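You operate a simulated robot arm through the tools that you are given. There is no shell and no other tool. Be economical: measure what you need, move in short steps, check, and stop when the job is done.

The job below is to be done with a simulated two-armed robot. You get a single attempt, and the scene is never put back.

Task
On the ledge, fold the blue cloth in half, so that its two long edges meet.

It is judged by the outcome, as a careful person would: the job done as asked, and still so three seconds after it is handed in. It fails if anything else is knocked over, pushed out of place, dropped, spilled or broken. Flat cloth is picked up by pressing the open fingertips on it (5 to 10 N) and closing them slowly along it; thin cloth reads only 2 to 8 mm in the jaws.

Robot
Two 7-joint arms with two-finger parallel grippers on one trunk, on a base that drives. Base frame: it is fixed to the floor where the robot stands at the start and does not move with it; the origin is under the middle of the robot, x ahead of it, y to its left, z up. Units: mm, rad, N and s.
The left shoulder is at the start at [-46, 60, 1098], the right one opposite. With the tool pointing down near the work surface each hand reaches from about 100 to 560 mm from the robot's upright axis, wherever it stands, measured 20 degrees to its own side. Places, roughly: ledge [200, 300, 800]. Payload 1.57 kg a hand.
The TCP of each hand is the grasp point between the finger pads, 30 mm short of the fingertips. In the tool frame z runs along the fingers and y along their closing line. The gripper opens to 80 mm. The fingers are 17 mm wide and 12 mm thick; the gripper's body (40 by 82 mm) begins 80 mm behind the TCP.
Orientation is told as [roll, pitch, yaw] about the base's x, y, z axes, in that order, counted from this pose: with the fingers straight down and closing along the base's y, the tool's x points along the base's -x, its y along +y and its z along -z.

Tools
- The arms move only by the tool send_rows. It takes "left_steps", "right_steps" or both (then of equal length, played together; a hand with none holds still); each is a list of rows, each an object of numbers (a shift or turn left out is 0, a gripper value left out holds the last): "dx", "dy", "dz": the shift along the tool's x, y, z in mm; "wx", "wy", "wz": the turn, a rotation vector about the tool's x, y, z in rad. In form: [{"dx": .., "dy": .., "dz": .., "wx": .., "wy": .., "wz": ..}, ...]. A call has 1 to 20 rows; each row shifts and turns the commanded pose from where the row before left it, along the tool's axes as they then stand. "left_grip" and "right_grip" are, for a hand that has rows, the closure in counts, from 0 (fully open) to 255 (shut), set as the call begins (left out, the last holds). Each row takes 0.2 s and may step no farther than 50 mm and 0.15 rad from the row before; otherwise, or with a gripper value out of range, the whole call is refused. A pose out of reach is approached as far as the arm can. The call stops where the force on the tool passes 40 N (or 10 N more than at its start, if that is more) or the arm is blocked; 0.2 s more then pass. The fingers move at their own pace (about 45 mm/s each) and stop on an object; they squeeze with about 41 N. The grip force told is the motor's: it shows also when the fingers shut on nothing. Time passes only in rows, and 0.2 s behind the last, so rows that do not move let the fingers close. It gives the time, the measured TCP pose, the force on the tool (base axes), the opening and the grip force at its end, in the units of the frame above (readings bear some noise), with the torque about the TCP (base axes, N m) and any sound that the robot's microphone picked up.
- Cameras (640 x 400 px; columns grow to the right, rows downward): "scene" is now at [24.1, -68.4, 1215.6]; the picture's right is [-0.14, -0.99, -0.02], its down [-0.61, 0.10, -0.79] and it looks along [0.78, -0.10, -0.62] (base axes); focal length 254 px, centre (320, 200). "left" rides on the left gripper at [72, 7, -122] in its tool frame; the picture's right is [-0.09, 1.00, 0.00], its down [-0.84, -0.08, -0.54] and it looks along [-0.54, -0.05, 0.84] (tool axes); focal length 238 px, centre (320, 200). "right" rides on the right gripper at [72, -7, -122] in its tool frame; the picture's right is [0.09, 1.00, 0.00], its down [-0.84, 0.08, -0.54] and it looks along [-0.54, 0.05, 0.84] (tool axes); focal length 238 px, centre (320, 200). There is no depth. A picture from a camera that has moved, and an enlarged one, comes with that camera's place and axes in the base frame and with its lens.
- get_image(camera): a new picture of that camera. The clock stands still meanwhile.
- lift_body(by): slides the trunk up (or, below 0, down) by that many mm; the arms and the scene camera ride with it, the base frame stays. It gives what a move gives, with no picture.
- base_move(legs): drives the robot by 1 to 6 legs, each [ahead, left, turn to the left] in mm, mm and rad, along the robot's own axes; the way and the turn of a leg run together, so that a leg with both is an arc; at most 1500 mm and 3.142 rad a leg. The arms and the cameras ride along, it lands a little off, and it stops where it bumps. It gives what a move gives.
- pan_tilt(pan, tilt): turns the head with the scene camera to pan (to the left, within 1.396 rad either way) and tilt (down, from -0.506 to 1.204), counted from straight ahead of the robot. It gives what a move gives.
- inspect(camera, box): a new picture of the part [left, top, right, bottom] of that camera's present view, enlarged. The clock stands still meanwhile.
- close_job(): hands the job in; it is judged then, once.

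Work in short steps. Places have to be worked out from the pictures, the camera data and where the tool is seen: move nearer, look again, correct. Check each grasp and each placing, and mend what went wrong. You have 120 turns and 100 pictures in all, those below and enlarged ones among them. Open the grippers and draw the arms clear of the work before you hand the job in, unless the task says otherwise; then end with one line.

The tools are called as name(argument=value, ...) on one line, values as JSON. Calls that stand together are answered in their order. send_rows: Moves the arms, as the interface text tells. Its arguments: {"type":"object","properties":{"left_steps":{"type":"array","items":{"type":"object","properties":{"dx":{"type":"number"},"dy":{"type":"number"},"dz":{"type":"number"},"wx":{"type":"number"},"wy":{"type":"number"},"wz":{"type":"number"}}}},"left_grip":{"type":"number"},"right_steps":{"type":"array","items":{"type":"object","properties":{"dx":{"type":"number"},"dy":{"type":"number"},"dz":{"type":"number"},"wx":{"type":"number"},"wy":{"type":"number"},"wz":{"type":"number"}}}},"right_grip":{"type":"number"}},"required":[]} The other tools are called the same way: lift_body (by) slides the trunk up or down; base_move (legs) drives the base; pan_tilt (pan, tilt) turns the head that bears the scene camera; get_image (camera) takes a picture; inspect (camera, box) takes an enlarged picture of a part of a camera's view; close_job () hands the job in.

At the start:

```text
time: 0.0
left_ee_pos: [297.7, 76.5, 892.4]
left_ee_rot: [0.017, 0.074, -0.011]
left_wrist_force: [0.4, 0.3, -0.2]
left_ft_torque: [0.03, -0.01, -0.01]
left_grip_width: 80.1
left_finger_force: 0.1
right_ee_pos: [197.1, -148.2, 1015.2]
right_ee_rot: [0.015, -0.026, 0.001]
right_wrist_force: [-0.5, -0.3, 0.4]
right_ft_torque: [0.02, 0.03, 0.0]
right_grip_width: 79.9
right_finger_force: 0.2
trunk travel left (down, up): [-150.0, 420.0]
robot x, y, heading: [-35.5, -42.8, -0.0]
head pan, tilt: [-0.138, 0.688]
```

scene: 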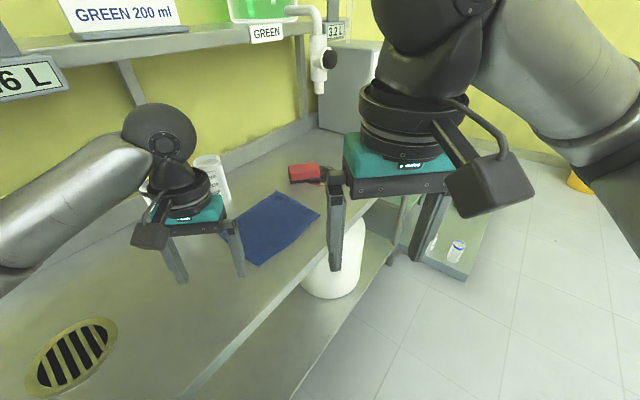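
right: 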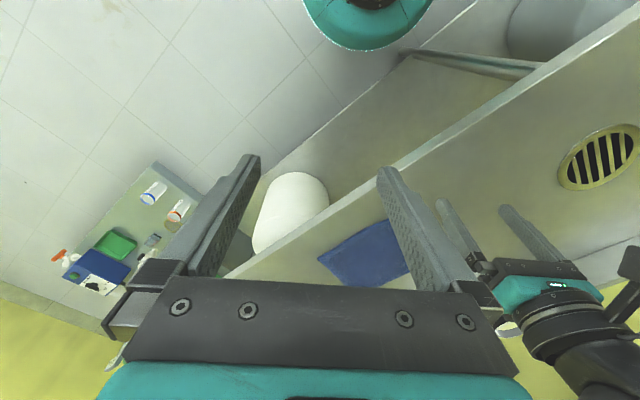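
left: 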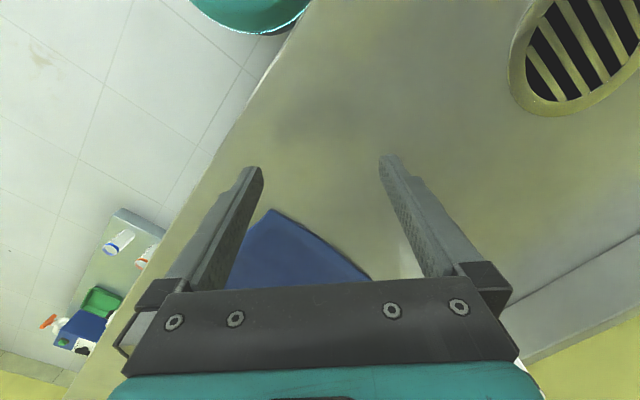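

The blue cloth lies diagonally on the ledge, with corners at roughly (601,-26), (496,-128), (359,17) and (464,119). The left hand hides one of them, so I'll raise it and draw it back, then look again.

send_rows(left_steps=[{"dz": -30}, {"dz": -30, "dx": 20}, {"dz": -30, "dx": 30}, {"dz": -10, "dx": 40}], right_steps=[{"dx": 20}, {"dx": 20}, {"dx": 20}, {"dx": 10}])

pan_tilt(pan=0.1, tilt=0.75)

get_image(camera="scene")

get_image(camera="left")

```text
time: 0.6
left_ee_pos: [244.4, 69.7, 884.3]
left_ee_rot: [0.011, 0.294, -0.031]
left_wrist_force: [0.2, -0.2, 0.6]
left_ft_torque: [0.0, 0.01, 0.0]
left_grip_width: 80.0
left_finger_force: 0.0
right_ee_pos: [162.6, -150.3, 1014.7]
right_ee_rot: [0.013, -0.015, 0.007]
right_wrist_force: [0.0, 0.2, -0.6]
right_ft_torque: [0.01, -0.04, 0.01]
right_grip_width: 80.0
right_finger_force: 0.1
trunk travel left (down, up): [-150.0, 420.0]
robot x, y, heading: [-45.5, -44.1, 0.007]
head pan, tilt: [-0.138, 0.688]
stopped in row 3 (left hand): the arm was blocked; the commanded pose is now the measured one
```

```text
time: 1.4
left_ee_pos: [246.2, 70.9, 884.8]
left_ee_rot: [0.013, 0.291, -0.026]
left_wrist_force: [-0.3, -0.1, -0.2]
left_ft_torque: [-0.02, -0.02, 0.02]
left_grip_width: 80.2
left_finger_force: 0.1
right_ee_pos: [161.2, -150.1, 1012.2]
right_ee_rot: [0.014, -0.02, 0.004]
right_wrist_force: [0.9, -0.5, -0.3]
right_ft_torque: [0.03, 0.01, 0.01]
right_grip_width: 80.3
right_finger_force: 0.1
trunk travel left (down, up): [-150.0, 420.0]
robot x, y, heading: [-40.4, -42.2, 0.004]
head pan, tilt: [0.099, 0.75]
```

```text
96 pictures are left
camera scene: at [26.7, -50.2, 1210.3], right [0.1, -0.99, -0.01], down [-0.66, -0.06, -0.75], along [0.74, 0.08, -0.67], focal length 254 px, centre (320, 200)
```

scene: 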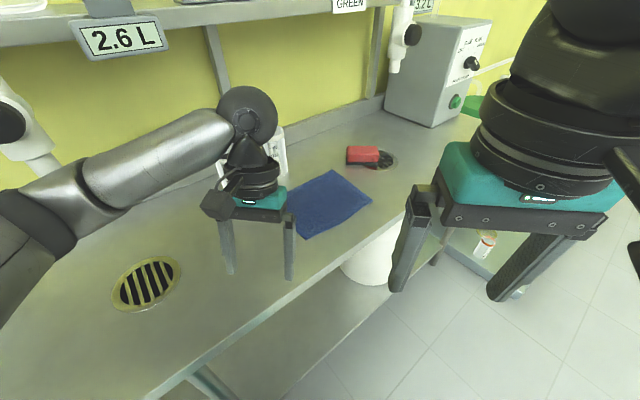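

```text
95 pictures are left
camera left: at [212.6, 76.6, 1020.3], right [0.12, 0.99, -0.01], down [0.95, -0.11, 0.28], along [0.27, -0.05, -0.96], focal length 238 px, centre (320, 200)
```

left: 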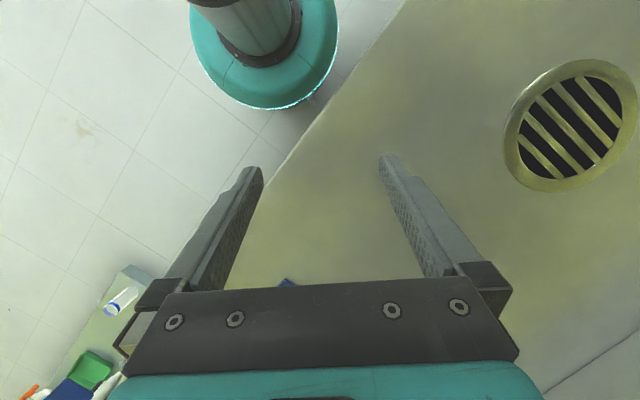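

The left arm was blocked after moving only a little. I'll pan left to see what the elbow is near.

pan_tilt(pan=0.9, tilt=0.6)

get_image(camera="scene")

```text
time: 2.5
left_ee_pos: [245.3, 71.7, 884.2]
left_ee_rot: [0.013, 0.291, -0.026]
left_wrist_force: [0.7, 0.7, -0.3]
left_ft_torque: [0.0, 0.01, -0.03]
left_grip_width: 80.1
left_finger_force: 0.1
right_ee_pos: [162.9, -150.9, 1012.8]
right_ee_rot: [0.012, -0.02, 0.004]
right_wrist_force: [-0.9, -1.4, 0.0]
right_ft_torque: [0.0, 0.02, 0.01]
right_grip_width: 79.6
right_finger_force: 0.0
trunk travel left (down, up): [-150.0, 420.0]
robot x, y, heading: [-40.5, -44.9, 0.003]
head pan, tilt: [0.901, 0.6]
```

```text
94 pictures are left
camera scene: at [-1.1, 10.7, 1223.4], right [0.78, -0.62, 0.01], down [-0.33, -0.43, -0.84], along [0.52, 0.65, -0.55], focal length 254 px, centre (320, 200)
```

scene: 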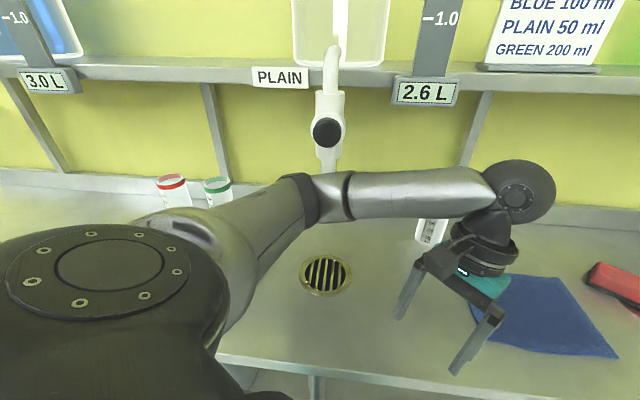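

The left elbow seems to touch the white "PLAIN" tap. I'll back the robot away from the ledge so the arm leaves it, but first I'll check the floor on the right.

pan_tilt(pan=-1.2, tilt=0.7)

get_image(camera="scene")

```text
time: 4.5
left_ee_pos: [245.8, 70.1, 883.5]
left_ee_rot: [0.014, 0.292, -0.027]
left_wrist_force: [-0.4, -0.3, -0.9]
left_ft_torque: [-0.03, -0.01, -0.01]
left_grip_width: 80.2
left_finger_force: 0.0
right_ee_pos: [161.8, -149.3, 1013.1]
right_ee_rot: [0.013, -0.019, 0.005]
right_wrist_force: [1.6, 0.5, 0.1]
right_ft_torque: [0.0, 0.0, 0.02]
right_grip_width: 79.9
right_finger_force: 0.1
trunk travel left (down, up): [-150.0, 420.0]
robot x, y, heading: [-42.1, -38.7, 0.002]
head pan, tilt: [-1.201, 0.7]
```

```text
93 pictures are left
camera scene: at [-24.6, -137.3, 1212.4], right [-0.93, -0.36, -0.02], down [-0.22, 0.61, -0.76], along [0.29, -0.7, -0.65], focal length 254 px, centre (320, 200)
```

scene: 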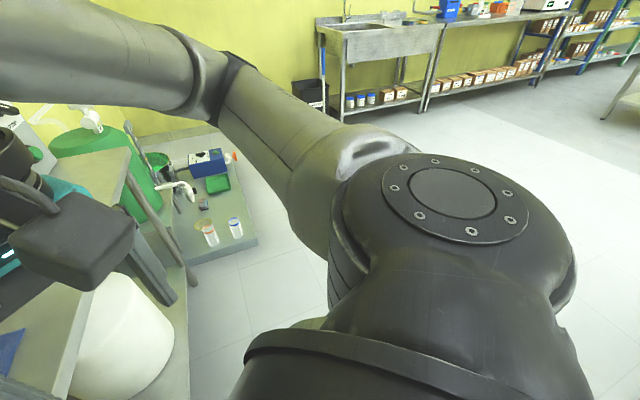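

The floor on the right is clear; a low platform starts only near x≈760. I'll back straight off from the ledge.

base_move(legs=[[-110, -110, 0]])

pan_tilt(pan=0.6, tilt=0.6)

get_image(camera="scene")

```text
time: 5.9
left_ee_pos: [152.2, -28.4, 876.9]
left_ee_rot: [-0.002, 0.308, -0.028]
left_wrist_force: [-0.5, -0.7, 0.2]
left_ft_torque: [0.0, 0.02, -0.04]
left_grip_width: 79.9
left_finger_force: 0.0
right_ee_pos: [68.6, -249.4, 1009.9]
right_ee_rot: [0.0, 0.0, 0.004]
right_wrist_force: [0.3, -0.1, 0.0]
right_ft_torque: [0.0, 0.01, 0.01]
right_grip_width: 80.0
right_finger_force: 0.0
trunk travel left (down, up): [-150.0, 420.0]
robot x, y, heading: [-153.4, -148.4, 0.002]
head pan, tilt: [-1.201, 0.7]
```

```text
time: 7.7
left_ee_pos: [151.1, -28.2, 877.1]
left_ee_rot: [-0.003, 0.307, -0.028]
left_wrist_force: [0.4, 0.2, 0.2]
left_ft_torque: [-0.01, 0.0, 0.01]
left_grip_width: 80.0
left_finger_force: 0.1
right_ee_pos: [68.5, -248.8, 1010.9]
right_ee_rot: [0.0, 0.001, 0.004]
right_wrist_force: [-0.1, -0.1, -0.7]
right_ft_torque: [0.01, -0.02, 0.01]
right_grip_width: 80.0
right_finger_force: 0.1
trunk travel left (down, up): [-150.0, 420.0]
robot x, y, heading: [-148.4, -150.7, 0.005]
head pan, tilt: [0.6, 0.6]
```

```text
92 pictures are left
camera scene: at [-71.4, -103.7, 1221.6], right [0.57, -0.82, 0.0], down [-0.47, -0.32, -0.83], along [0.68, 0.47, -0.56], focal length 254 px, centre (320, 200)
```

scene: 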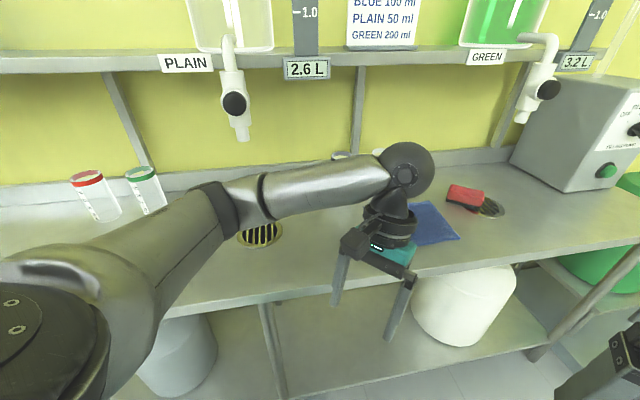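

The tap is clear and not dripping. I'll straighten the left hand and raise it.

send_rows(left_steps=[{"dz": -15, "wy": -0.1}, {"dz": -15, "wy": -0.1}, {"dz": -20, "wy": -0.1}, {"dz": -25}, {"dz": -30}, {"dz": -30}])

```text
time: 9.1
left_ee_pos: [162.1, -29.4, 1012.3]
left_ee_rot: [-0.003, 0.008, -0.027]
left_wrist_force: [-0.9, -0.4, 1.1]
left_ft_torque: [0.02, 0.0, 0.03]
left_grip_width: 79.8
left_finger_force: 0.0
right_ee_pos: [69.4, -248.8, 1010.6]
right_ee_rot: [0.001, 0.0, 0.002]
right_wrist_force: [-0.2, -0.2, -0.2]
right_ft_torque: [-0.01, 0.01, -0.03]
right_grip_width: 79.9
right_finger_force: 0.1
trunk travel left (down, up): [-150.0, 420.0]
robot x, y, heading: [-154.7, -150.1, 0.001]
head pan, tilt: [0.6, 0.6]
```

Now I'll slide along the ledge until I'm opposite the cloth, then turn to face it.

base_move(legs=[[244, -243, 0], [0, 0, 0.785]])

pan_tilt(pan=0, tilt=0.75)

get_image(camera="scene")

```text
time: 13.4
left_ee_pos: [229.3, -85.7, 1010.8]
left_ee_rot: [-0.002, 0.008, 0.757]
left_wrist_force: [0.0, 0.1, -0.2]
left_ft_torque: [0.0, 0.01, 0.0]
left_grip_width: 79.9
left_finger_force: 0.1
right_ee_pos: [316.7, -306.7, 1010.5]
right_ee_rot: [0.0, -0.001, 0.787]
right_wrist_force: [-0.5, -0.6, 0.0]
right_ft_torque: [0.02, 0.03, 0.01]
right_grip_width: 80.2
right_finger_force: 0.0
trunk travel left (down, up): [-150.0, 420.0]
robot x, y, heading: [90.2, -392.3, 0.785]
head pan, tilt: [0.6, 0.6]
```

```text
time: 14.4
left_ee_pos: [228.0, -85.4, 1011.6]
left_ee_rot: [-0.002, 0.009, 0.756]
left_wrist_force: [0.0, 1.0, 0.2]
left_ft_torque: [0.0, 0.05, -0.03]
left_grip_width: 80.1
left_finger_force: 0.1
right_ee_pos: [317.5, -305.9, 1010.1]
right_ee_rot: [0.0, -0.001, 0.786]
right_wrist_force: [0.0, 0.1, 0.0]
right_ft_torque: [0.0, -0.01, -0.01]
right_grip_width: 80.2
right_finger_force: 0.0
trunk travel left (down, up): [-150.0, 420.0]
robot x, y, heading: [92.0, -392.3, 0.784]
head pan, tilt: [0.0, 0.75]
```

```text
91 pictures are left
camera scene: at [155.5, -330.9, 1208.7], right [0.71, -0.71, 0.0], down [-0.48, -0.48, -0.73], along [0.52, 0.52, -0.68], focal length 254 px, centre (320, 200)
```

scene: 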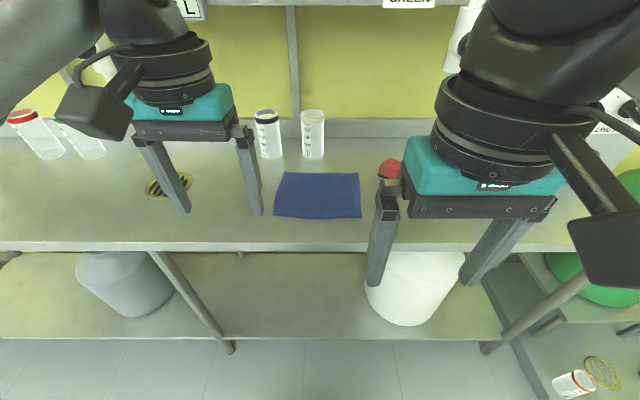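

Facing the ledge now. In an ahead/left frame (f, l), the cloth spans f≈264–425 and l≈-440 to -247, with its long edges parallel to the ledge. I'll drive 170 mm ahead to bring it within reach.

base_move(legs=[[170, 0, 0]])

pan_tilt(pan=0, tilt=0.95)

get_image(camera="scene")

get_image(camera="left")

get_image(camera="right")

```text
time: 15.9
left_ee_pos: [347.3, 34.1, 1010.7]
left_ee_rot: [-0.001, 0.009, 0.756]
left_wrist_force: [-0.2, -0.3, 0.1]
left_ft_torque: [-0.03, 0.0, -0.01]
left_grip_width: 80.0
left_finger_force: 0.0
right_ee_pos: [436.4, -187.1, 1010.7]
right_ee_rot: [0.0, 0.0, 0.787]
right_wrist_force: [-0.7, 0.0, 0.9]
right_ft_torque: [-0.02, 0.02, 0.01]
right_grip_width: 80.0
right_finger_force: 0.0
trunk travel left (down, up): [-150.0, 420.0]
robot x, y, heading: [210.1, -278.5, 0.783]
head pan, tilt: [0.0, 0.75]
```

```text
time: 16.6
left_ee_pos: [346.9, 33.5, 1011.0]
left_ee_rot: [-0.003, 0.009, 0.756]
left_wrist_force: [0.3, 0.4, 0.7]
left_ft_torque: [0.02, -0.01, -0.03]
left_grip_width: 79.9
left_finger_force: 0.0
right_ee_pos: [435.3, -187.3, 1009.9]
right_ee_rot: [0.001, 0.001, 0.785]
right_wrist_force: [-0.8, -1.3, -0.3]
right_ft_torque: [0.02, 0.02, 0.0]
right_grip_width: 80.1
right_finger_force: 0.1
trunk travel left (down, up): [-150.0, 420.0]
robot x, y, heading: [209.6, -275.3, 0.783]
head pan, tilt: [0.0, 0.949]
```

```text
90 pictures are left
camera scene: at [267.5, -219.3, 1193.2], right [0.71, -0.71, 0.0], down [-0.58, -0.57, -0.58], along [0.41, 0.41, -0.81], focal length 254 px, centre (320, 200)
```

scene: 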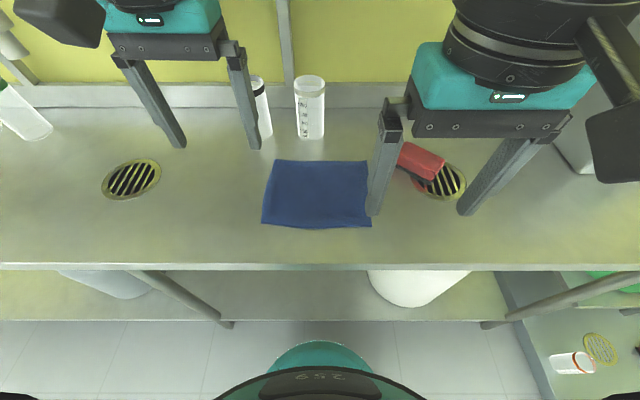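

```text
89 pictures are left
camera left: at [291.5, -10.0, 1132.5], right [-0.62, 0.79, 0.0], down [0.66, 0.52, 0.53], along [0.42, 0.33, -0.84], focal length 238 px, centre (320, 200)
```

left: 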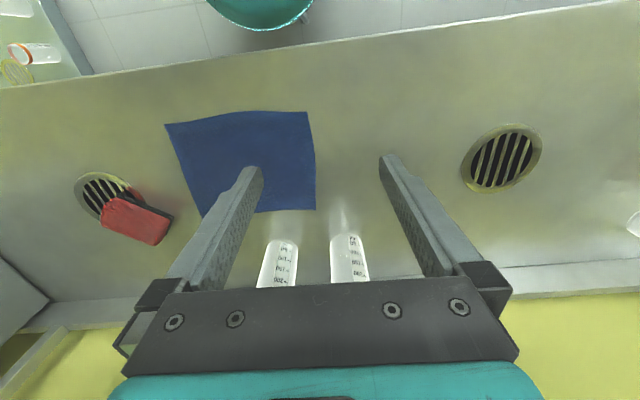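

```text
88 pictures are left
camera right: at [390.1, -243.4, 1132.3], right [-0.77, 0.64, 0.0], down [0.54, 0.65, 0.54], along [0.35, 0.42, -0.84], focal length 238 px, centre (320, 200)
```

right: 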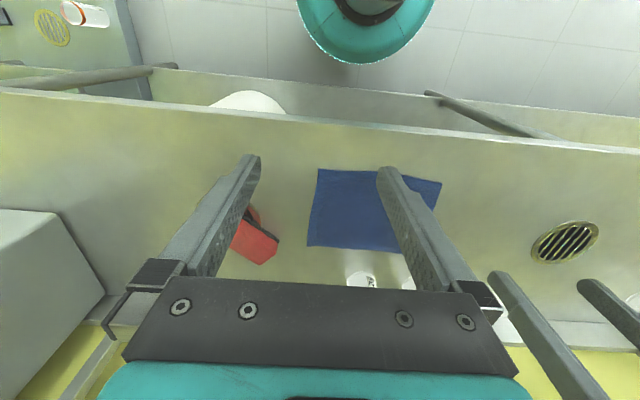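

The cloth edges are at f≈261 (near) and ≈417 (far), with l from -240 to -438. I'll move both hands above the near long edge, a little in from its corners, with the jaws partly closed.

send_rows(left_steps=[{"dx": 1, "dy": -9, "wz": -0.028}, {"dx": 1, "dy": -9, "dz": 10}, {"dx": 1, "dy": -9, "dz": 25}, {"dx": 1, "dy": -9, "dz": 35}, {"dx": 1, "dy": -9, "dz": 35}, {"dz": 20}], right_steps=[{"dx": -18, "dy": 7}, {"dx": -18, "dy": 7, "dz": 10}, {"dx": -18, "dy": 7, "dz": 25}, {"dx": -18, "dy": 6, "dz": 35}, {"dx": -16, "dy": 5, "dz": 35}, {"dz": 20}], left_grip=178, right_grip=178)

get_image(camera="scene")

get_image(camera="left")

get_image(camera="right")

```text
time: 18.0
left_ee_pos: [375.4, -3.2, 884.0]
left_ee_rot: [-0.003, 0.005, 0.783]
left_wrist_force: [-0.2, 0.5, -0.2]
left_ft_torque: [-0.01, -0.04, -0.02]
left_grip_width: 24.5
left_finger_force: 0.0
right_ee_pos: [476.4, -103.0, 885.7]
right_ee_rot: [0.001, 0.002, 0.785]
right_wrist_force: [-0.1, 0.3, 0.3]
right_ft_torque: [0.01, -0.02, 0.0]
right_grip_width: 24.4
right_finger_force: 0.0
trunk travel left (down, up): [-150.0, 420.0]
robot x, y, heading: [212.0, -274.6, 0.786]
head pan, tilt: [0.0, 0.949]
```

```text
87 pictures are left
camera scene: at [267.5, -219.3, 1193.2], right [0.71, -0.71, 0.0], down [-0.58, -0.57, -0.58], along [0.41, 0.41, -0.81], focal length 254 px, centre (320, 200)
```

scene: 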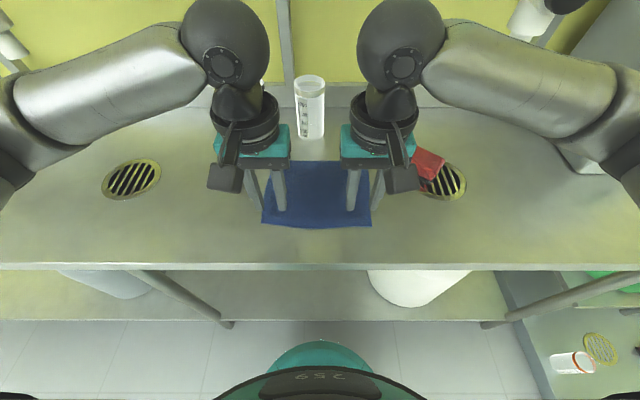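

```text
86 pictures are left
camera left: at [320.7, -47.8, 1006.9], right [-0.64, 0.77, 0.0], down [0.65, 0.54, 0.54], along [0.41, 0.34, -0.84], focal length 238 px, centre (320, 200)
```

left: 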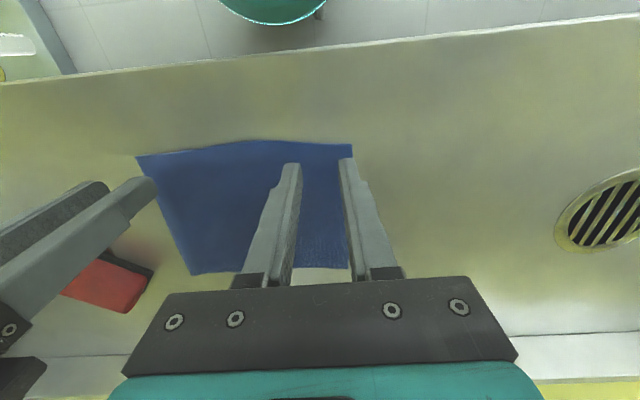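

```text
85 pictures are left
camera right: at [430.1, -159.1, 1008.2], right [-0.77, 0.64, 0.0], down [0.54, 0.65, 0.54], along [0.35, 0.42, -0.84], focal length 238 px, centre (320, 200)
```

right: 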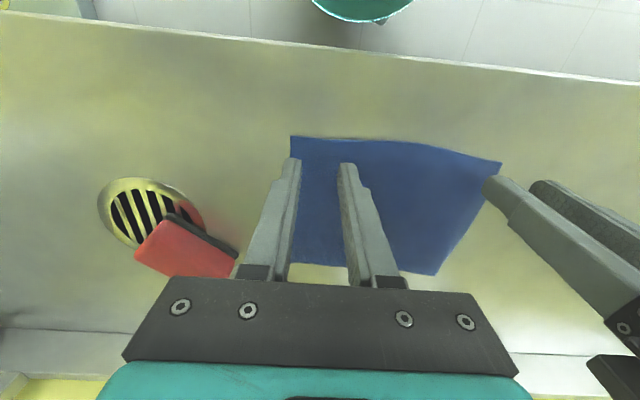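

Both hands hover about 54 mm over the near edge, which lies at f≈263 under the left hand and ≈260 under the right. I'll lower both close to the surface.

send_rows(left_steps=[{"dx": -4, "dz": 15}, {"dz": 15}, {"dz": 12}, {"dz": 5}, {}], right_steps=[{"dx": -1, "dz": 15}, {"dz": 15}, {"dz": 12}, {"dz": 5}, {}])

get_image(camera="left")

```text
time: 19.2
left_ee_pos: [378.5, -0.5, 838.6]
left_ee_rot: [-0.002, 0.008, 0.784]
left_wrist_force: [0.0, -0.8, -0.9]
left_ft_torque: [0.0, -0.02, -0.01]
left_grip_width: 24.0
left_finger_force: 0.1
right_ee_pos: [476.7, -101.4, 838.1]
right_ee_rot: [0.0, -0.001, 0.784]
right_wrist_force: [-0.6, -0.6, -0.2]
right_ft_torque: [0.04, -0.02, 0.02]
right_grip_width: 24.1
right_finger_force: 0.1
trunk travel left (down, up): [-150.0, 420.0]
robot x, y, heading: [210.4, -275.8, 0.782]
head pan, tilt: [0.0, 0.949]
```

```text
84 pictures are left
camera left: at [323.2, -45.3, 960.4], right [-0.64, 0.77, 0.0], down [0.65, 0.54, 0.54], along [0.41, 0.34, -0.84], focal length 238 px, centre (320, 200)
```

left: 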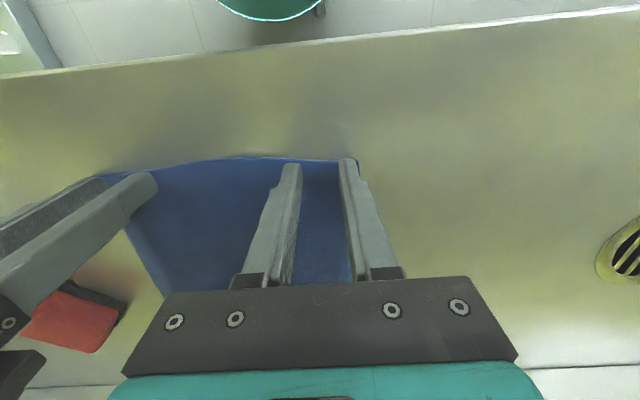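

The fingertips are about 8 mm up, right at the edge. I'll go on down until contact.

send_rows(left_steps=[{"dy": -4, "dz": 3}, {"dz": 3}, {}], right_steps=[{"dy": 2, "dz": 3}, {"dz": 3}, {}])

send_rows(left_steps=[{"dz": 2}, {}], right_steps=[{"dz": 2}, {}])

```text
time: 20.0
left_ee_pos: [379.3, -2.6, 834.3]
left_ee_rot: [-0.001, 0.007, 0.783]
left_wrist_force: [-0.7, 1.0, 4.8]
left_ft_torque: [0.05, 0.01, 0.01]
left_grip_width: 23.8
left_finger_force: 0.0
right_ee_pos: [473.8, -101.7, 833.0]
right_ee_rot: [0.001, -0.004, 0.785]
right_wrist_force: [0.3, -1.2, 5.9]
right_ft_torque: [-0.02, -0.05, -0.01]
right_grip_width: 24.2
right_finger_force: 0.1
trunk travel left (down, up): [-150.0, 420.0]
robot x, y, heading: [211.2, -274.9, 0.781]
head pan, tilt: [0.0, 0.949]
```

```text
time: 20.6
left_ee_pos: [378.2, -2.6, 833.6]
left_ee_rot: [-0.001, 0.003, 0.785]
left_wrist_force: [-1.0, 2.8, 19.3]
left_ft_torque: [0.15, -0.05, -0.02]
left_grip_width: 24.0
left_finger_force: 0.0
right_ee_pos: [474.6, -101.0, 832.2]
right_ee_rot: [0.003, -0.005, 0.785]
right_wrist_force: [2.3, -2.8, 23.3]
right_ft_torque: [-0.04, -0.15, 0.0]
right_grip_width: 23.9
right_finger_force: 0.0
trunk travel left (down, up): [-150.0, 420.0]
robot x, y, heading: [211.4, -276.0, 0.78]
head pan, tilt: [0.0, 0.949]
```

Contact is at TCP z≈833, now with about 20 N. I'll back off 1.5 mm to land in the 5–10 N range.

send_rows(left_steps=[{"dz": -1.4}, {}], right_steps=[{"dz": -1.8}, {}], left_grip=190, right_grip=190)

get_image(camera="right")

```text
time: 21.2
left_ee_pos: [380.0, -3.4, 833.0]
left_ee_rot: [-0.004, 0.007, 0.783]
left_wrist_force: [3.7, -0.3, 12.9]
left_ft_torque: [0.04, -0.1, 0.02]
left_grip_width: 20.1
left_finger_force: 0.0
right_ee_pos: [473.8, -100.7, 832.9]
right_ee_rot: [0.002, -0.003, 0.785]
right_wrist_force: [0.6, 4.2, 16.6]
right_ft_torque: [0.18, -0.02, 0.0]
right_grip_width: 20.5
right_finger_force: 0.1
trunk travel left (down, up): [-150.0, 420.0]
robot x, y, heading: [212.5, -273.8, 0.776]
head pan, tilt: [0.0, 0.949]
```

```text
83 pictures are left
camera right: at [428.1, -156.7, 954.5], right [-0.77, 0.64, 0.0], down [0.54, 0.65, 0.54], along [0.35, 0.42, -0.84], focal length 238 px, centre (320, 200)
```

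right: 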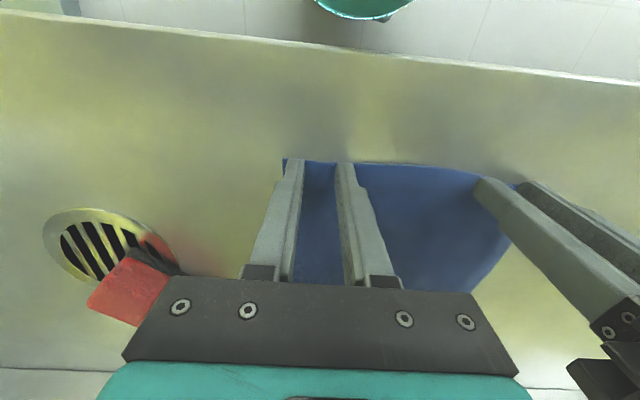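

The fingers sit right at the edge, with the force still somewhat high. I'll ease up a little and close in small increments.

send_rows(left_steps=[{"dz": -0.6}, {}], right_steps=[{"dz": -1.0}, {}], left_grip=205, right_grip=205)

send_rows(left_steps=[{}, {}], right_steps=[{}, {}], left_grip=220, right_grip=220)

inspect(camera="right", box=[220, 120, 420, 245])

inspect(camera="left", box=[220, 120, 420, 245])

```text
time: 21.8
left_ee_pos: [379.2, -3.8, 832.5]
left_ee_rot: [-0.001, 0.009, 0.783]
left_wrist_force: [1.3, -2.4, 9.3]
left_ft_torque: [-0.03, -0.05, 0.0]
left_grip_width: 16.6
left_finger_force: 0.6
right_ee_pos: [474.5, -101.7, 834.0]
right_ee_rot: [-0.001, 0.002, 0.787]
right_wrist_force: [-1.2, 1.9, 8.9]
right_ft_torque: [0.08, 0.06, 0.01]
right_grip_width: 16.7
right_finger_force: 1.0
trunk travel left (down, up): [-150.0, 420.0]
robot x, y, heading: [209.4, -274.2, 0.783]
head pan, tilt: [0.0, 0.949]
```

```text
time: 22.4
left_ee_pos: [380.7, -4.5, 833.6]
left_ee_rot: [-0.002, 0.009, 0.782]
left_wrist_force: [3.2, -3.3, 7.4]
left_ft_torque: [-0.12, -0.19, -0.01]
left_grip_width: 11.0
left_finger_force: 4.0
right_ee_pos: [474.7, -101.6, 834.2]
right_ee_rot: [0.002, 0.0, 0.786]
right_wrist_force: [-4.2, 4.2, 5.6]
right_ft_torque: [0.17, 0.11, 0.06]
right_grip_width: 10.7
right_finger_force: 3.8
trunk travel left (down, up): [-150.0, 420.0]
robot x, y, heading: [208.7, -274.3, 0.779]
head pan, tilt: [0.0, 0.949]
```

```text
3.20 times, centred on (320, 182) of right
camera zoom: at [428.5, -156.7, 955.3], right [-0.77, 0.64, 0.0], down [0.54, 0.65, 0.54], along [0.35, 0.42, -0.84], focal length 763 px, centre (320, 256)
```

zoom: 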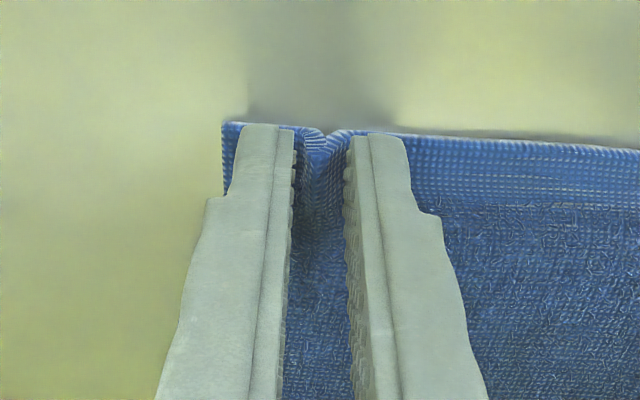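

```text
3.20 times, centred on (320, 182) of left
camera zoom: at [325.1, -48.8, 954.7], right [-0.64, 0.77, 0.0], down [0.65, 0.54, 0.54], along [0.41, 0.34, -0.84], focal length 763 px, centre (320, 256)
```

zoom: 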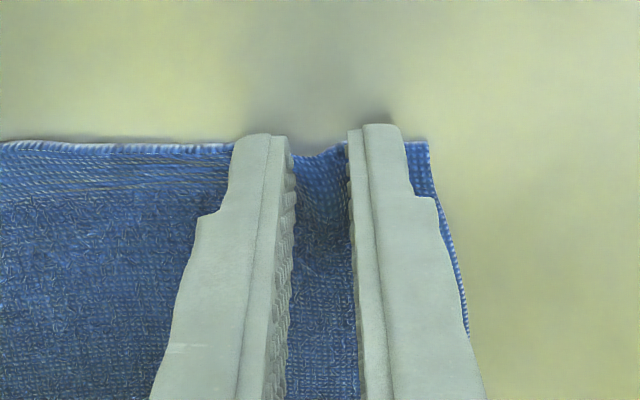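

Ridges are forming between the pads of both hands. I'll finish closing.

send_rows(left_steps=[{}, {}], right_steps=[{}, {}], left_grip=235, right_grip=235)

send_rows(left_steps=[{}, {}, {}], right_steps=[{}, {}, {}], left_grip=255, right_grip=255)

inspect(camera="right", box=[220, 120, 420, 245])

inspect(camera="left", box=[220, 120, 420, 245])

```text
time: 23.0
left_ee_pos: [379.7, -2.8, 833.8]
left_ee_rot: [-0.001, 0.008, 0.786]
left_wrist_force: [3.3, -2.6, 7.2]
left_ft_torque: [0.0, -0.12, -0.03]
left_grip_width: 6.1
left_finger_force: 3.8
right_ee_pos: [475.3, -102.8, 833.7]
right_ee_rot: [-0.003, 0.002, 0.785]
right_wrist_force: [-1.3, 1.4, 4.9]
right_ft_torque: [0.1, 0.03, -0.03]
right_grip_width: 7.2
right_finger_force: 2.1
trunk travel left (down, up): [-150.0, 420.0]
robot x, y, heading: [209.3, -274.4, 0.781]
head pan, tilt: [0.0, 0.949]
```

```text
time: 23.8
left_ee_pos: [378.6, -2.8, 832.7]
left_ee_rot: [-0.001, 0.009, 0.782]
left_wrist_force: [0.4, 0.2, 7.5]
left_ft_torque: [0.01, -0.06, -0.04]
left_grip_width: 3.3
left_finger_force: 24.4
right_ee_pos: [475.3, -102.6, 832.7]
right_ee_rot: [-0.001, 0.001, 0.784]
right_wrist_force: [0.0, -0.5, 6.6]
right_ft_torque: [-0.05, -0.02, 0.02]
right_grip_width: 0.0
right_finger_force: 21.3
trunk travel left (down, up): [-150.0, 420.0]
robot x, y, heading: [208.6, -275.6, 0.783]
head pan, tilt: [0.0, 0.949]
```

```text
3.20 times, centred on (320, 182) of right
camera zoom: at [428.7, -156.7, 955.4], right [-0.77, 0.64, 0.0], down [0.54, 0.65, 0.54], along [0.35, 0.42, -0.84], focal length 763 px, centre (320, 256)
```

zoom: 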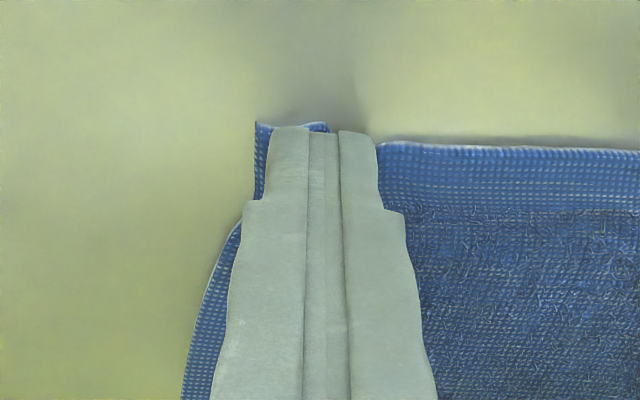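

```text
3.20 times, centred on (320, 182) of left
camera zoom: at [325.1, -48.5, 954.8], right [-0.64, 0.77, 0.0], down [0.65, 0.54, 0.54], along [0.41, 0.34, -0.84], focal length 763 px, centre (320, 256)
```

zoom: 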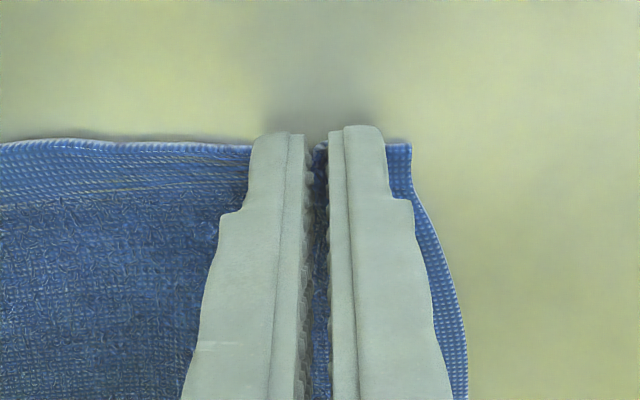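

The left hand holds cloth at 3.3 mm, but the right reads 0.0, so its ridge slipped out. I'll reopen the right, look and retry.

send_rows(right_steps=[{"dz": -4}, {}, {}, {}], right_grip=165)

inspect(camera="right", box=[220, 120, 420, 245])

```text
time: 24.8
left_ee_pos: [378.5, -4.1, 833.3]
left_ee_rot: [-0.001, 0.01, 0.783]
left_wrist_force: [-1.3, 0.7, 7.8]
left_ft_torque: [0.03, -0.04, 0.04]
left_grip_width: 3.2
left_finger_force: 24.0
right_ee_pos: [474.4, -101.0, 838.7]
right_ee_rot: [0.002, 0.0, 0.785]
right_wrist_force: [0.2, 0.3, 0.1]
right_ft_torque: [-0.01, -0.02, 0.01]
right_grip_width: 28.2
right_finger_force: 0.0
trunk travel left (down, up): [-150.0, 420.0]
robot x, y, heading: [211.4, -276.7, 0.783]
head pan, tilt: [0.0, 0.949]
```

```text
3.20 times, centred on (320, 182) of right
camera zoom: at [428.6, -156.6, 959.3], right [-0.77, 0.64, 0.0], down [0.54, 0.65, 0.54], along [0.35, 0.42, -0.84], focal length 763 px, centre (320, 256)
```

zoom: 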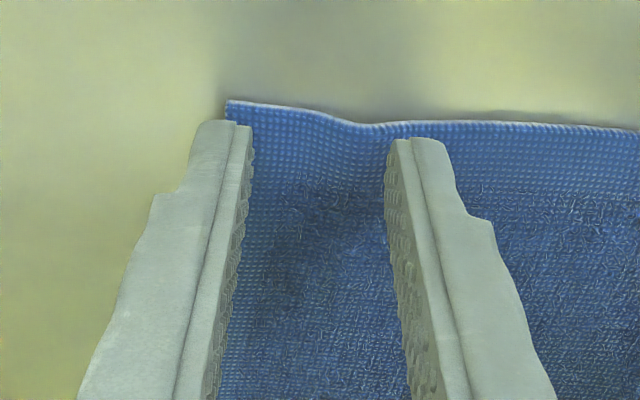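

The cloth sprang back nearly flat. I'll shift the right hand about 9 mm inward so both fingers land on cloth, and press again.

send_rows(right_steps=[{"dy": 5}, {"dy": 4}, {"dz": 3}, {"dz": 1.5}, {}])

```text
time: 26.0
left_ee_pos: [380.0, -3.5, 833.0]
left_ee_rot: [0.0, 0.011, 0.784]
left_wrist_force: [-0.3, 0.5, 6.8]
left_ft_torque: [0.02, -0.03, -0.01]
left_grip_width: 3.0
left_finger_force: 24.3
right_ee_pos: [467.2, -95.1, 833.3]
right_ee_rot: [0.001, -0.002, 0.784]
right_wrist_force: [-0.5, -2.0, 7.1]
right_ft_torque: [-0.02, -0.03, -0.01]
right_grip_width: 28.3
right_finger_force: 0.0
trunk travel left (down, up): [-150.0, 420.0]
robot x, y, heading: [215.6, -275.4, 0.786]
head pan, tilt: [0.0, 0.949]
```

Pressing at 7 N, I'll add a touch more and close in small steps.

send_rows(right_steps=[{"dz": 0.4}, {}], right_grip=185)

send_rows(right_steps=[{}, {}], right_grip=205)

send_rows(right_steps=[{}, {}], right_grip=225)

inspect(camera="right", box=[220, 120, 420, 245])

```text
time: 26.6
left_ee_pos: [379.3, -3.4, 833.6]
left_ee_rot: [-0.001, 0.007, 0.783]
left_wrist_force: [0.9, -0.2, 5.6]
left_ft_torque: [0.03, -0.09, -0.02]
left_grip_width: 3.1
left_finger_force: 24.5
right_ee_pos: [466.9, -94.5, 832.5]
right_ee_rot: [0.001, -0.004, 0.786]
right_wrist_force: [-1.3, 0.4, 14.2]
right_ft_torque: [0.01, 0.03, 0.01]
right_grip_width: 22.3
right_finger_force: 0.4
trunk travel left (down, up): [-150.0, 420.0]
robot x, y, heading: [208.6, -272.9, 0.78]
head pan, tilt: [0.0, 0.949]
```

```text
time: 27.2
left_ee_pos: [379.9, -3.7, 833.8]
left_ee_rot: [-0.004, 0.008, 0.783]
left_wrist_force: [2.8, -1.3, 5.2]
left_ft_torque: [-0.02, -0.07, 0.0]
left_grip_width: 3.5
left_finger_force: 24.3
right_ee_pos: [466.9, -94.7, 831.3]
right_ee_rot: [0.002, -0.002, 0.786]
right_wrist_force: [-1.3, 3.6, 16.6]
right_ft_torque: [0.1, 0.08, 0.05]
right_grip_width: 16.6
right_finger_force: 0.1
trunk travel left (down, up): [-150.0, 420.0]
robot x, y, heading: [207.5, -277.0, 0.783]
head pan, tilt: [0.0, 0.949]
```

```text
time: 27.8
left_ee_pos: [379.9, -3.9, 833.1]
left_ee_rot: [-0.004, 0.007, 0.784]
left_wrist_force: [2.7, -3.3, 4.5]
left_ft_torque: [-0.04, -0.12, -0.01]
left_grip_width: 3.1
left_finger_force: 24.5
right_ee_pos: [466.9, -95.3, 834.1]
right_ee_rot: [0.003, -0.001, 0.786]
right_wrist_force: [-3.8, 3.9, 19.2]
right_ft_torque: [0.12, 0.1, 0.03]
right_grip_width: 10.3
right_finger_force: 0.7
trunk travel left (down, up): [-150.0, 420.0]
robot x, y, heading: [214.2, -275.6, 0.783]
head pan, tilt: [0.0, 0.949]
```

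```text
3.20 times, centred on (320, 182) of right
camera zoom: at [422.1, -150.4, 954.5], right [-0.77, 0.64, 0.0], down [0.54, 0.65, 0.54], along [0.35, 0.42, -0.84], focal length 763 px, centre (320, 256)
```

zoom: 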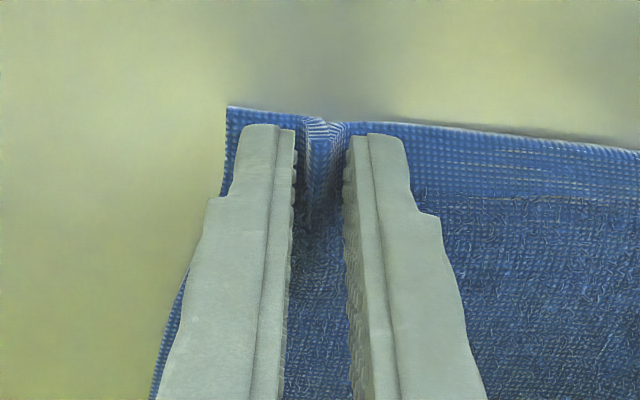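

A good ridge formed, but the force rose to 19 N. I'll ease off 0.8 mm and finish closing.

send_rows(right_steps=[{"dz": -0.8}, {}], right_grip=238)

send_rows(right_steps=[{}, {}, {}], right_grip=255)

inspect(camera="right", box=[220, 120, 420, 245])

```text
time: 28.4
left_ee_pos: [380.4, -2.6, 835.2]
left_ee_rot: [-0.002, 0.009, 0.785]
left_wrist_force: [4.8, -4.6, 4.9]
left_ft_torque: [-0.14, -0.17, -0.08]
left_grip_width: 3.4
left_finger_force: 24.1
right_ee_pos: [467.2, -94.7, 832.2]
right_ee_rot: [-0.001, 0.0, 0.784]
right_wrist_force: [-3.9, 4.7, 12.1]
right_ft_torque: [0.19, 0.11, 0.02]
right_grip_width: 5.9
right_finger_force: 7.3
trunk travel left (down, up): [-150.0, 420.0]
robot x, y, heading: [211.1, -276.6, 0.784]
head pan, tilt: [0.0, 0.949]
```

```text
time: 29.2
left_ee_pos: [379.1, -3.8, 833.7]
left_ee_rot: [-0.001, 0.009, 0.784]
left_wrist_force: [5.2, -6.0, 6.2]
left_ft_torque: [-0.17, -0.17, -0.04]
left_grip_width: 3.2
left_finger_force: 24.0
right_ee_pos: [468.9, -95.4, 834.1]
right_ee_rot: [0.001, -0.002, 0.788]
right_wrist_force: [-6.3, 5.0, 9.3]
right_ft_torque: [0.17, 0.16, 0.07]
right_grip_width: 3.6
right_finger_force: 24.7
trunk travel left (down, up): [-150.0, 420.0]
robot x, y, heading: [211.5, -275.8, 0.782]
head pan, tilt: [0.0, 0.949]
```

```text
3.20 times, centred on (320, 182) of right
camera zoom: at [422.3, -150.3, 954.9], right [-0.77, 0.64, 0.0], down [0.54, 0.65, 0.54], along [0.35, 0.42, -0.84], focal length 763 px, centre (320, 256)
```

zoom: 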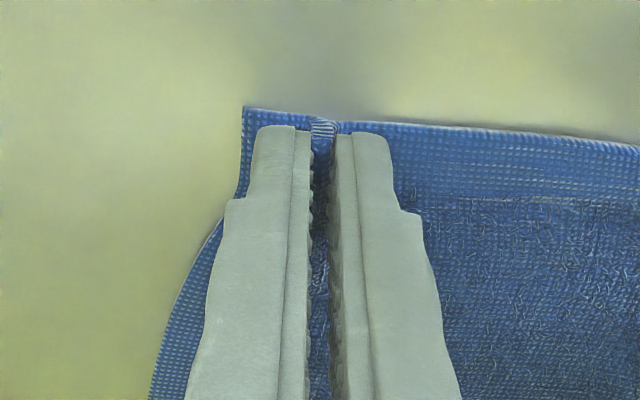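

Both hands hold cloth, the left at 3.2 mm and the right at 3.6 mm. I'll ease the sideways tension and raise the near edge along a quarter arc to above the crease line (f≈339).

send_rows(left_steps=[{"dy": -2, "dz": -3}, {"dx": -2.2, "dz": -13}, {"dx": -6.6, "dz": -15}, {"dx": -10.5, "dz": -13}, {"dx": -13.7, "dz": -10}, {"dx": -15.9, "dz": -6}, {"dx": -15, "dz": -2}, {}], right_steps=[{"dy": 2, "dz": -3}, {"dx": -2.2, "dz": -13}, {"dx": -6.6, "dz": -15}, {"dx": -10.5, "dz": -13}, {"dx": -13.7, "dz": -10}, {"dx": -15.9, "dz": -6}, {"dx": -15, "dz": -2}, {}])

get_image(camera="scene")

get_image(camera="right")

get_image(camera="left")

```text
time: 31.0
left_ee_pos: [426.9, 41.0, 895.8]
left_ee_rot: [-0.001, 0.009, 0.783]
left_wrist_force: [1.5, -1.9, 0.4]
left_ft_torque: [-0.07, -0.04, -0.03]
left_grip_width: 3.2
left_finger_force: 24.8
right_ee_pos: [512.5, -48.7, 895.6]
right_ee_rot: [-0.001, -0.001, 0.786]
right_wrist_force: [-1.4, 1.7, 0.1]
right_ft_torque: [0.04, 0.06, 0.05]
right_grip_width: 3.6
right_finger_force: 24.5
trunk travel left (down, up): [-150.0, 420.0]
robot x, y, heading: [210.3, -275.7, 0.784]
head pan, tilt: [0.0, 0.949]
```

```text
75 pictures are left
camera scene: at [267.5, -219.3, 1193.2], right [0.71, -0.71, 0.0], down [-0.58, -0.57, -0.58], along [0.41, 0.41, -0.81], focal length 254 px, centre (320, 200)
```

scene: 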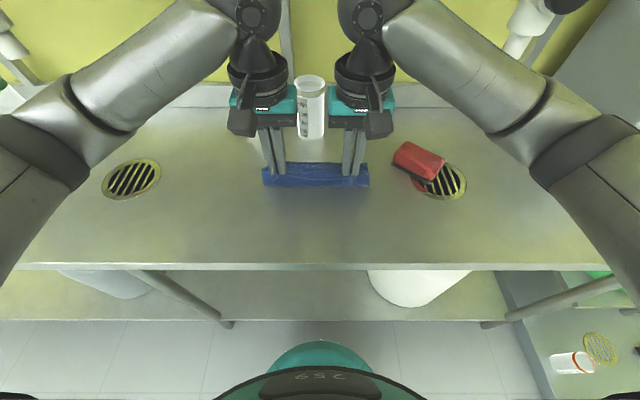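

```text
74 pictures are left
camera right: at [466.5, -103.1, 1016.9], right [-0.77, 0.64, 0.0], down [0.54, 0.65, 0.54], along [0.35, 0.42, -0.84], focal length 238 px, centre (320, 200)
```

right: 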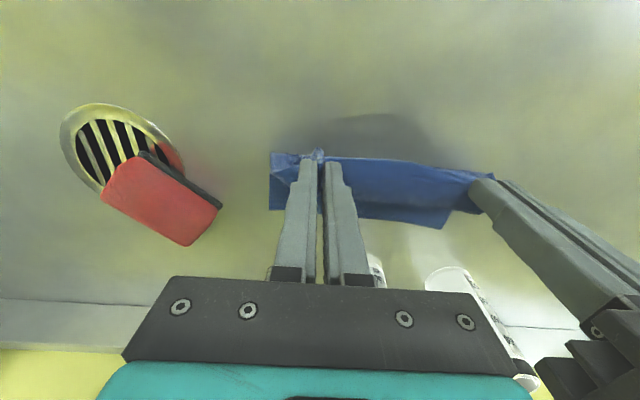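

```text
73 pictures are left
camera left: at [372.7, -3.7, 1016.2], right [-0.64, 0.77, 0.0], down [0.65, 0.54, 0.54], along [0.41, 0.34, -0.84], focal length 238 px, centre (320, 200)
```

left: 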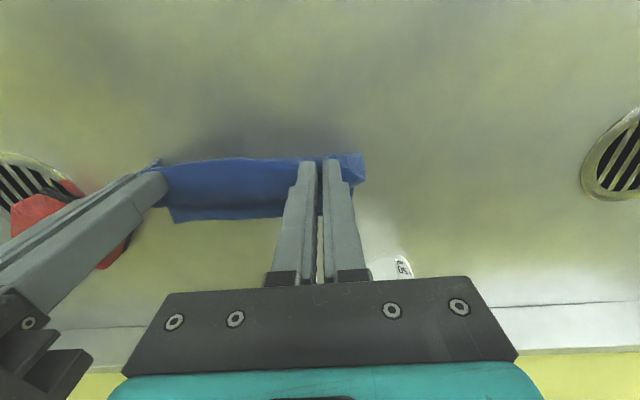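

The cloth hangs neatly from both hands, with the far edge still at f≈415 on the right and ≈420 on the left. I'll carry it on over the crease, tilting the fingers a little toward the robot.

send_rows(left_steps=[{"dx": -8, "dz": 1, "wy": 0.05}, {"dx": -8.04, "dz": 0.6, "wy": 0.05}, {"dx": -8.16, "dz": 1.2, "wy": 0.05}, {"dx": -8.36, "dz": 1.8, "wy": 0.05}, {"dx": -8.84, "dz": 3.3, "wy": 0.05}, {"dx": -9.25, "dz": 3.8, "wy": 0.05}, {}], right_steps=[{"dx": -7.5, "dz": 1, "wy": 0.05}, {"dx": -7.54, "dz": 0.6, "wy": 0.05}, {"dx": -7.66, "dz": 1.24, "wy": 0.05}, {"dx": -7.86, "dz": 1.85, "wy": 0.05}, {"dx": -8.35, "dz": 3.4, "wy": 0.05}, {"dx": -8.75, "dz": 3.95, "wy": 0.05}, {}])

get_image(camera="scene")

get_image(camera="right")

get_image(camera="left")

```text
time: 32.6
left_ee_pos: [460.8, 74.8, 876.2]
left_ee_rot: [-0.002, 0.306, 0.782]
left_wrist_force: [1.3, -1.7, -0.4]
left_ft_torque: [-0.06, -0.07, -0.01]
left_grip_width: 3.1
left_finger_force: 24.0
right_ee_pos: [543.5, -15.6, 877.1]
right_ee_rot: [0.002, 0.299, 0.785]
right_wrist_force: [-0.7, 1.8, 0.0]
right_ft_torque: [0.03, 0.0, 0.03]
right_grip_width: 3.5
right_finger_force: 24.6
trunk travel left (down, up): [-150.0, 420.0]
robot x, y, heading: [207.3, -273.6, 0.784]
head pan, tilt: [0.0, 0.949]
```

```text
72 pictures are left
camera scene: at [267.5, -219.3, 1193.2], right [0.71, -0.71, 0.0], down [-0.58, -0.57, -0.58], along [0.41, 0.41, -0.81], focal length 254 px, centre (320, 200)
```

scene: 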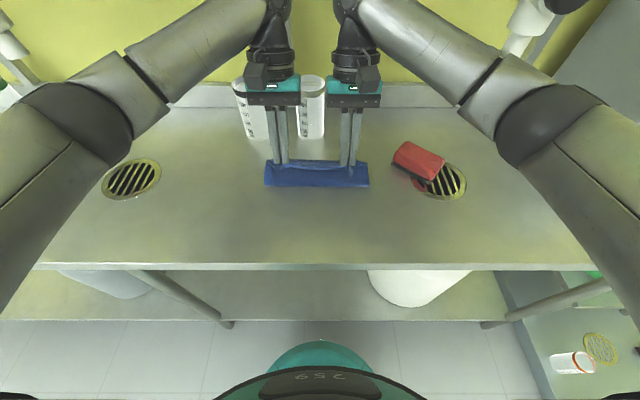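

```text
71 pictures are left
camera right: at [525.5, -43.6, 1014.8], right [-0.77, 0.64, 0.03], down [0.62, 0.73, 0.27], along [0.15, 0.22, -0.96], focal length 238 px, centre (320, 200)
```

right: 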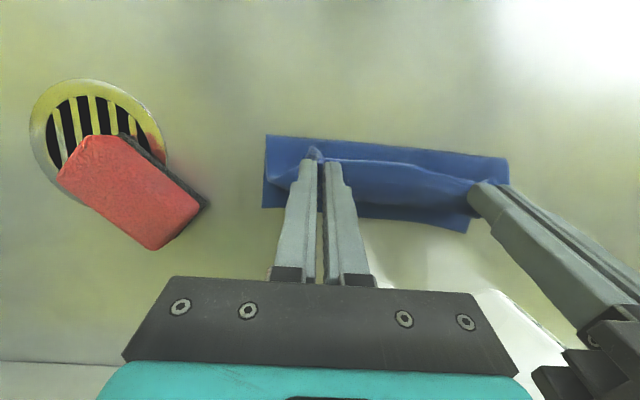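

```text
70 pictures are left
camera left: at [434.5, 57.6, 1013.5], right [-0.64, 0.77, -0.03], down [0.74, 0.62, 0.26], along [0.22, 0.15, -0.96], focal length 238 px, centre (320, 200)
```

left: 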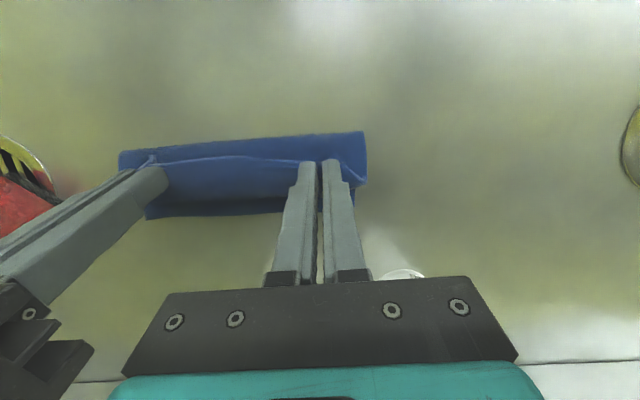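

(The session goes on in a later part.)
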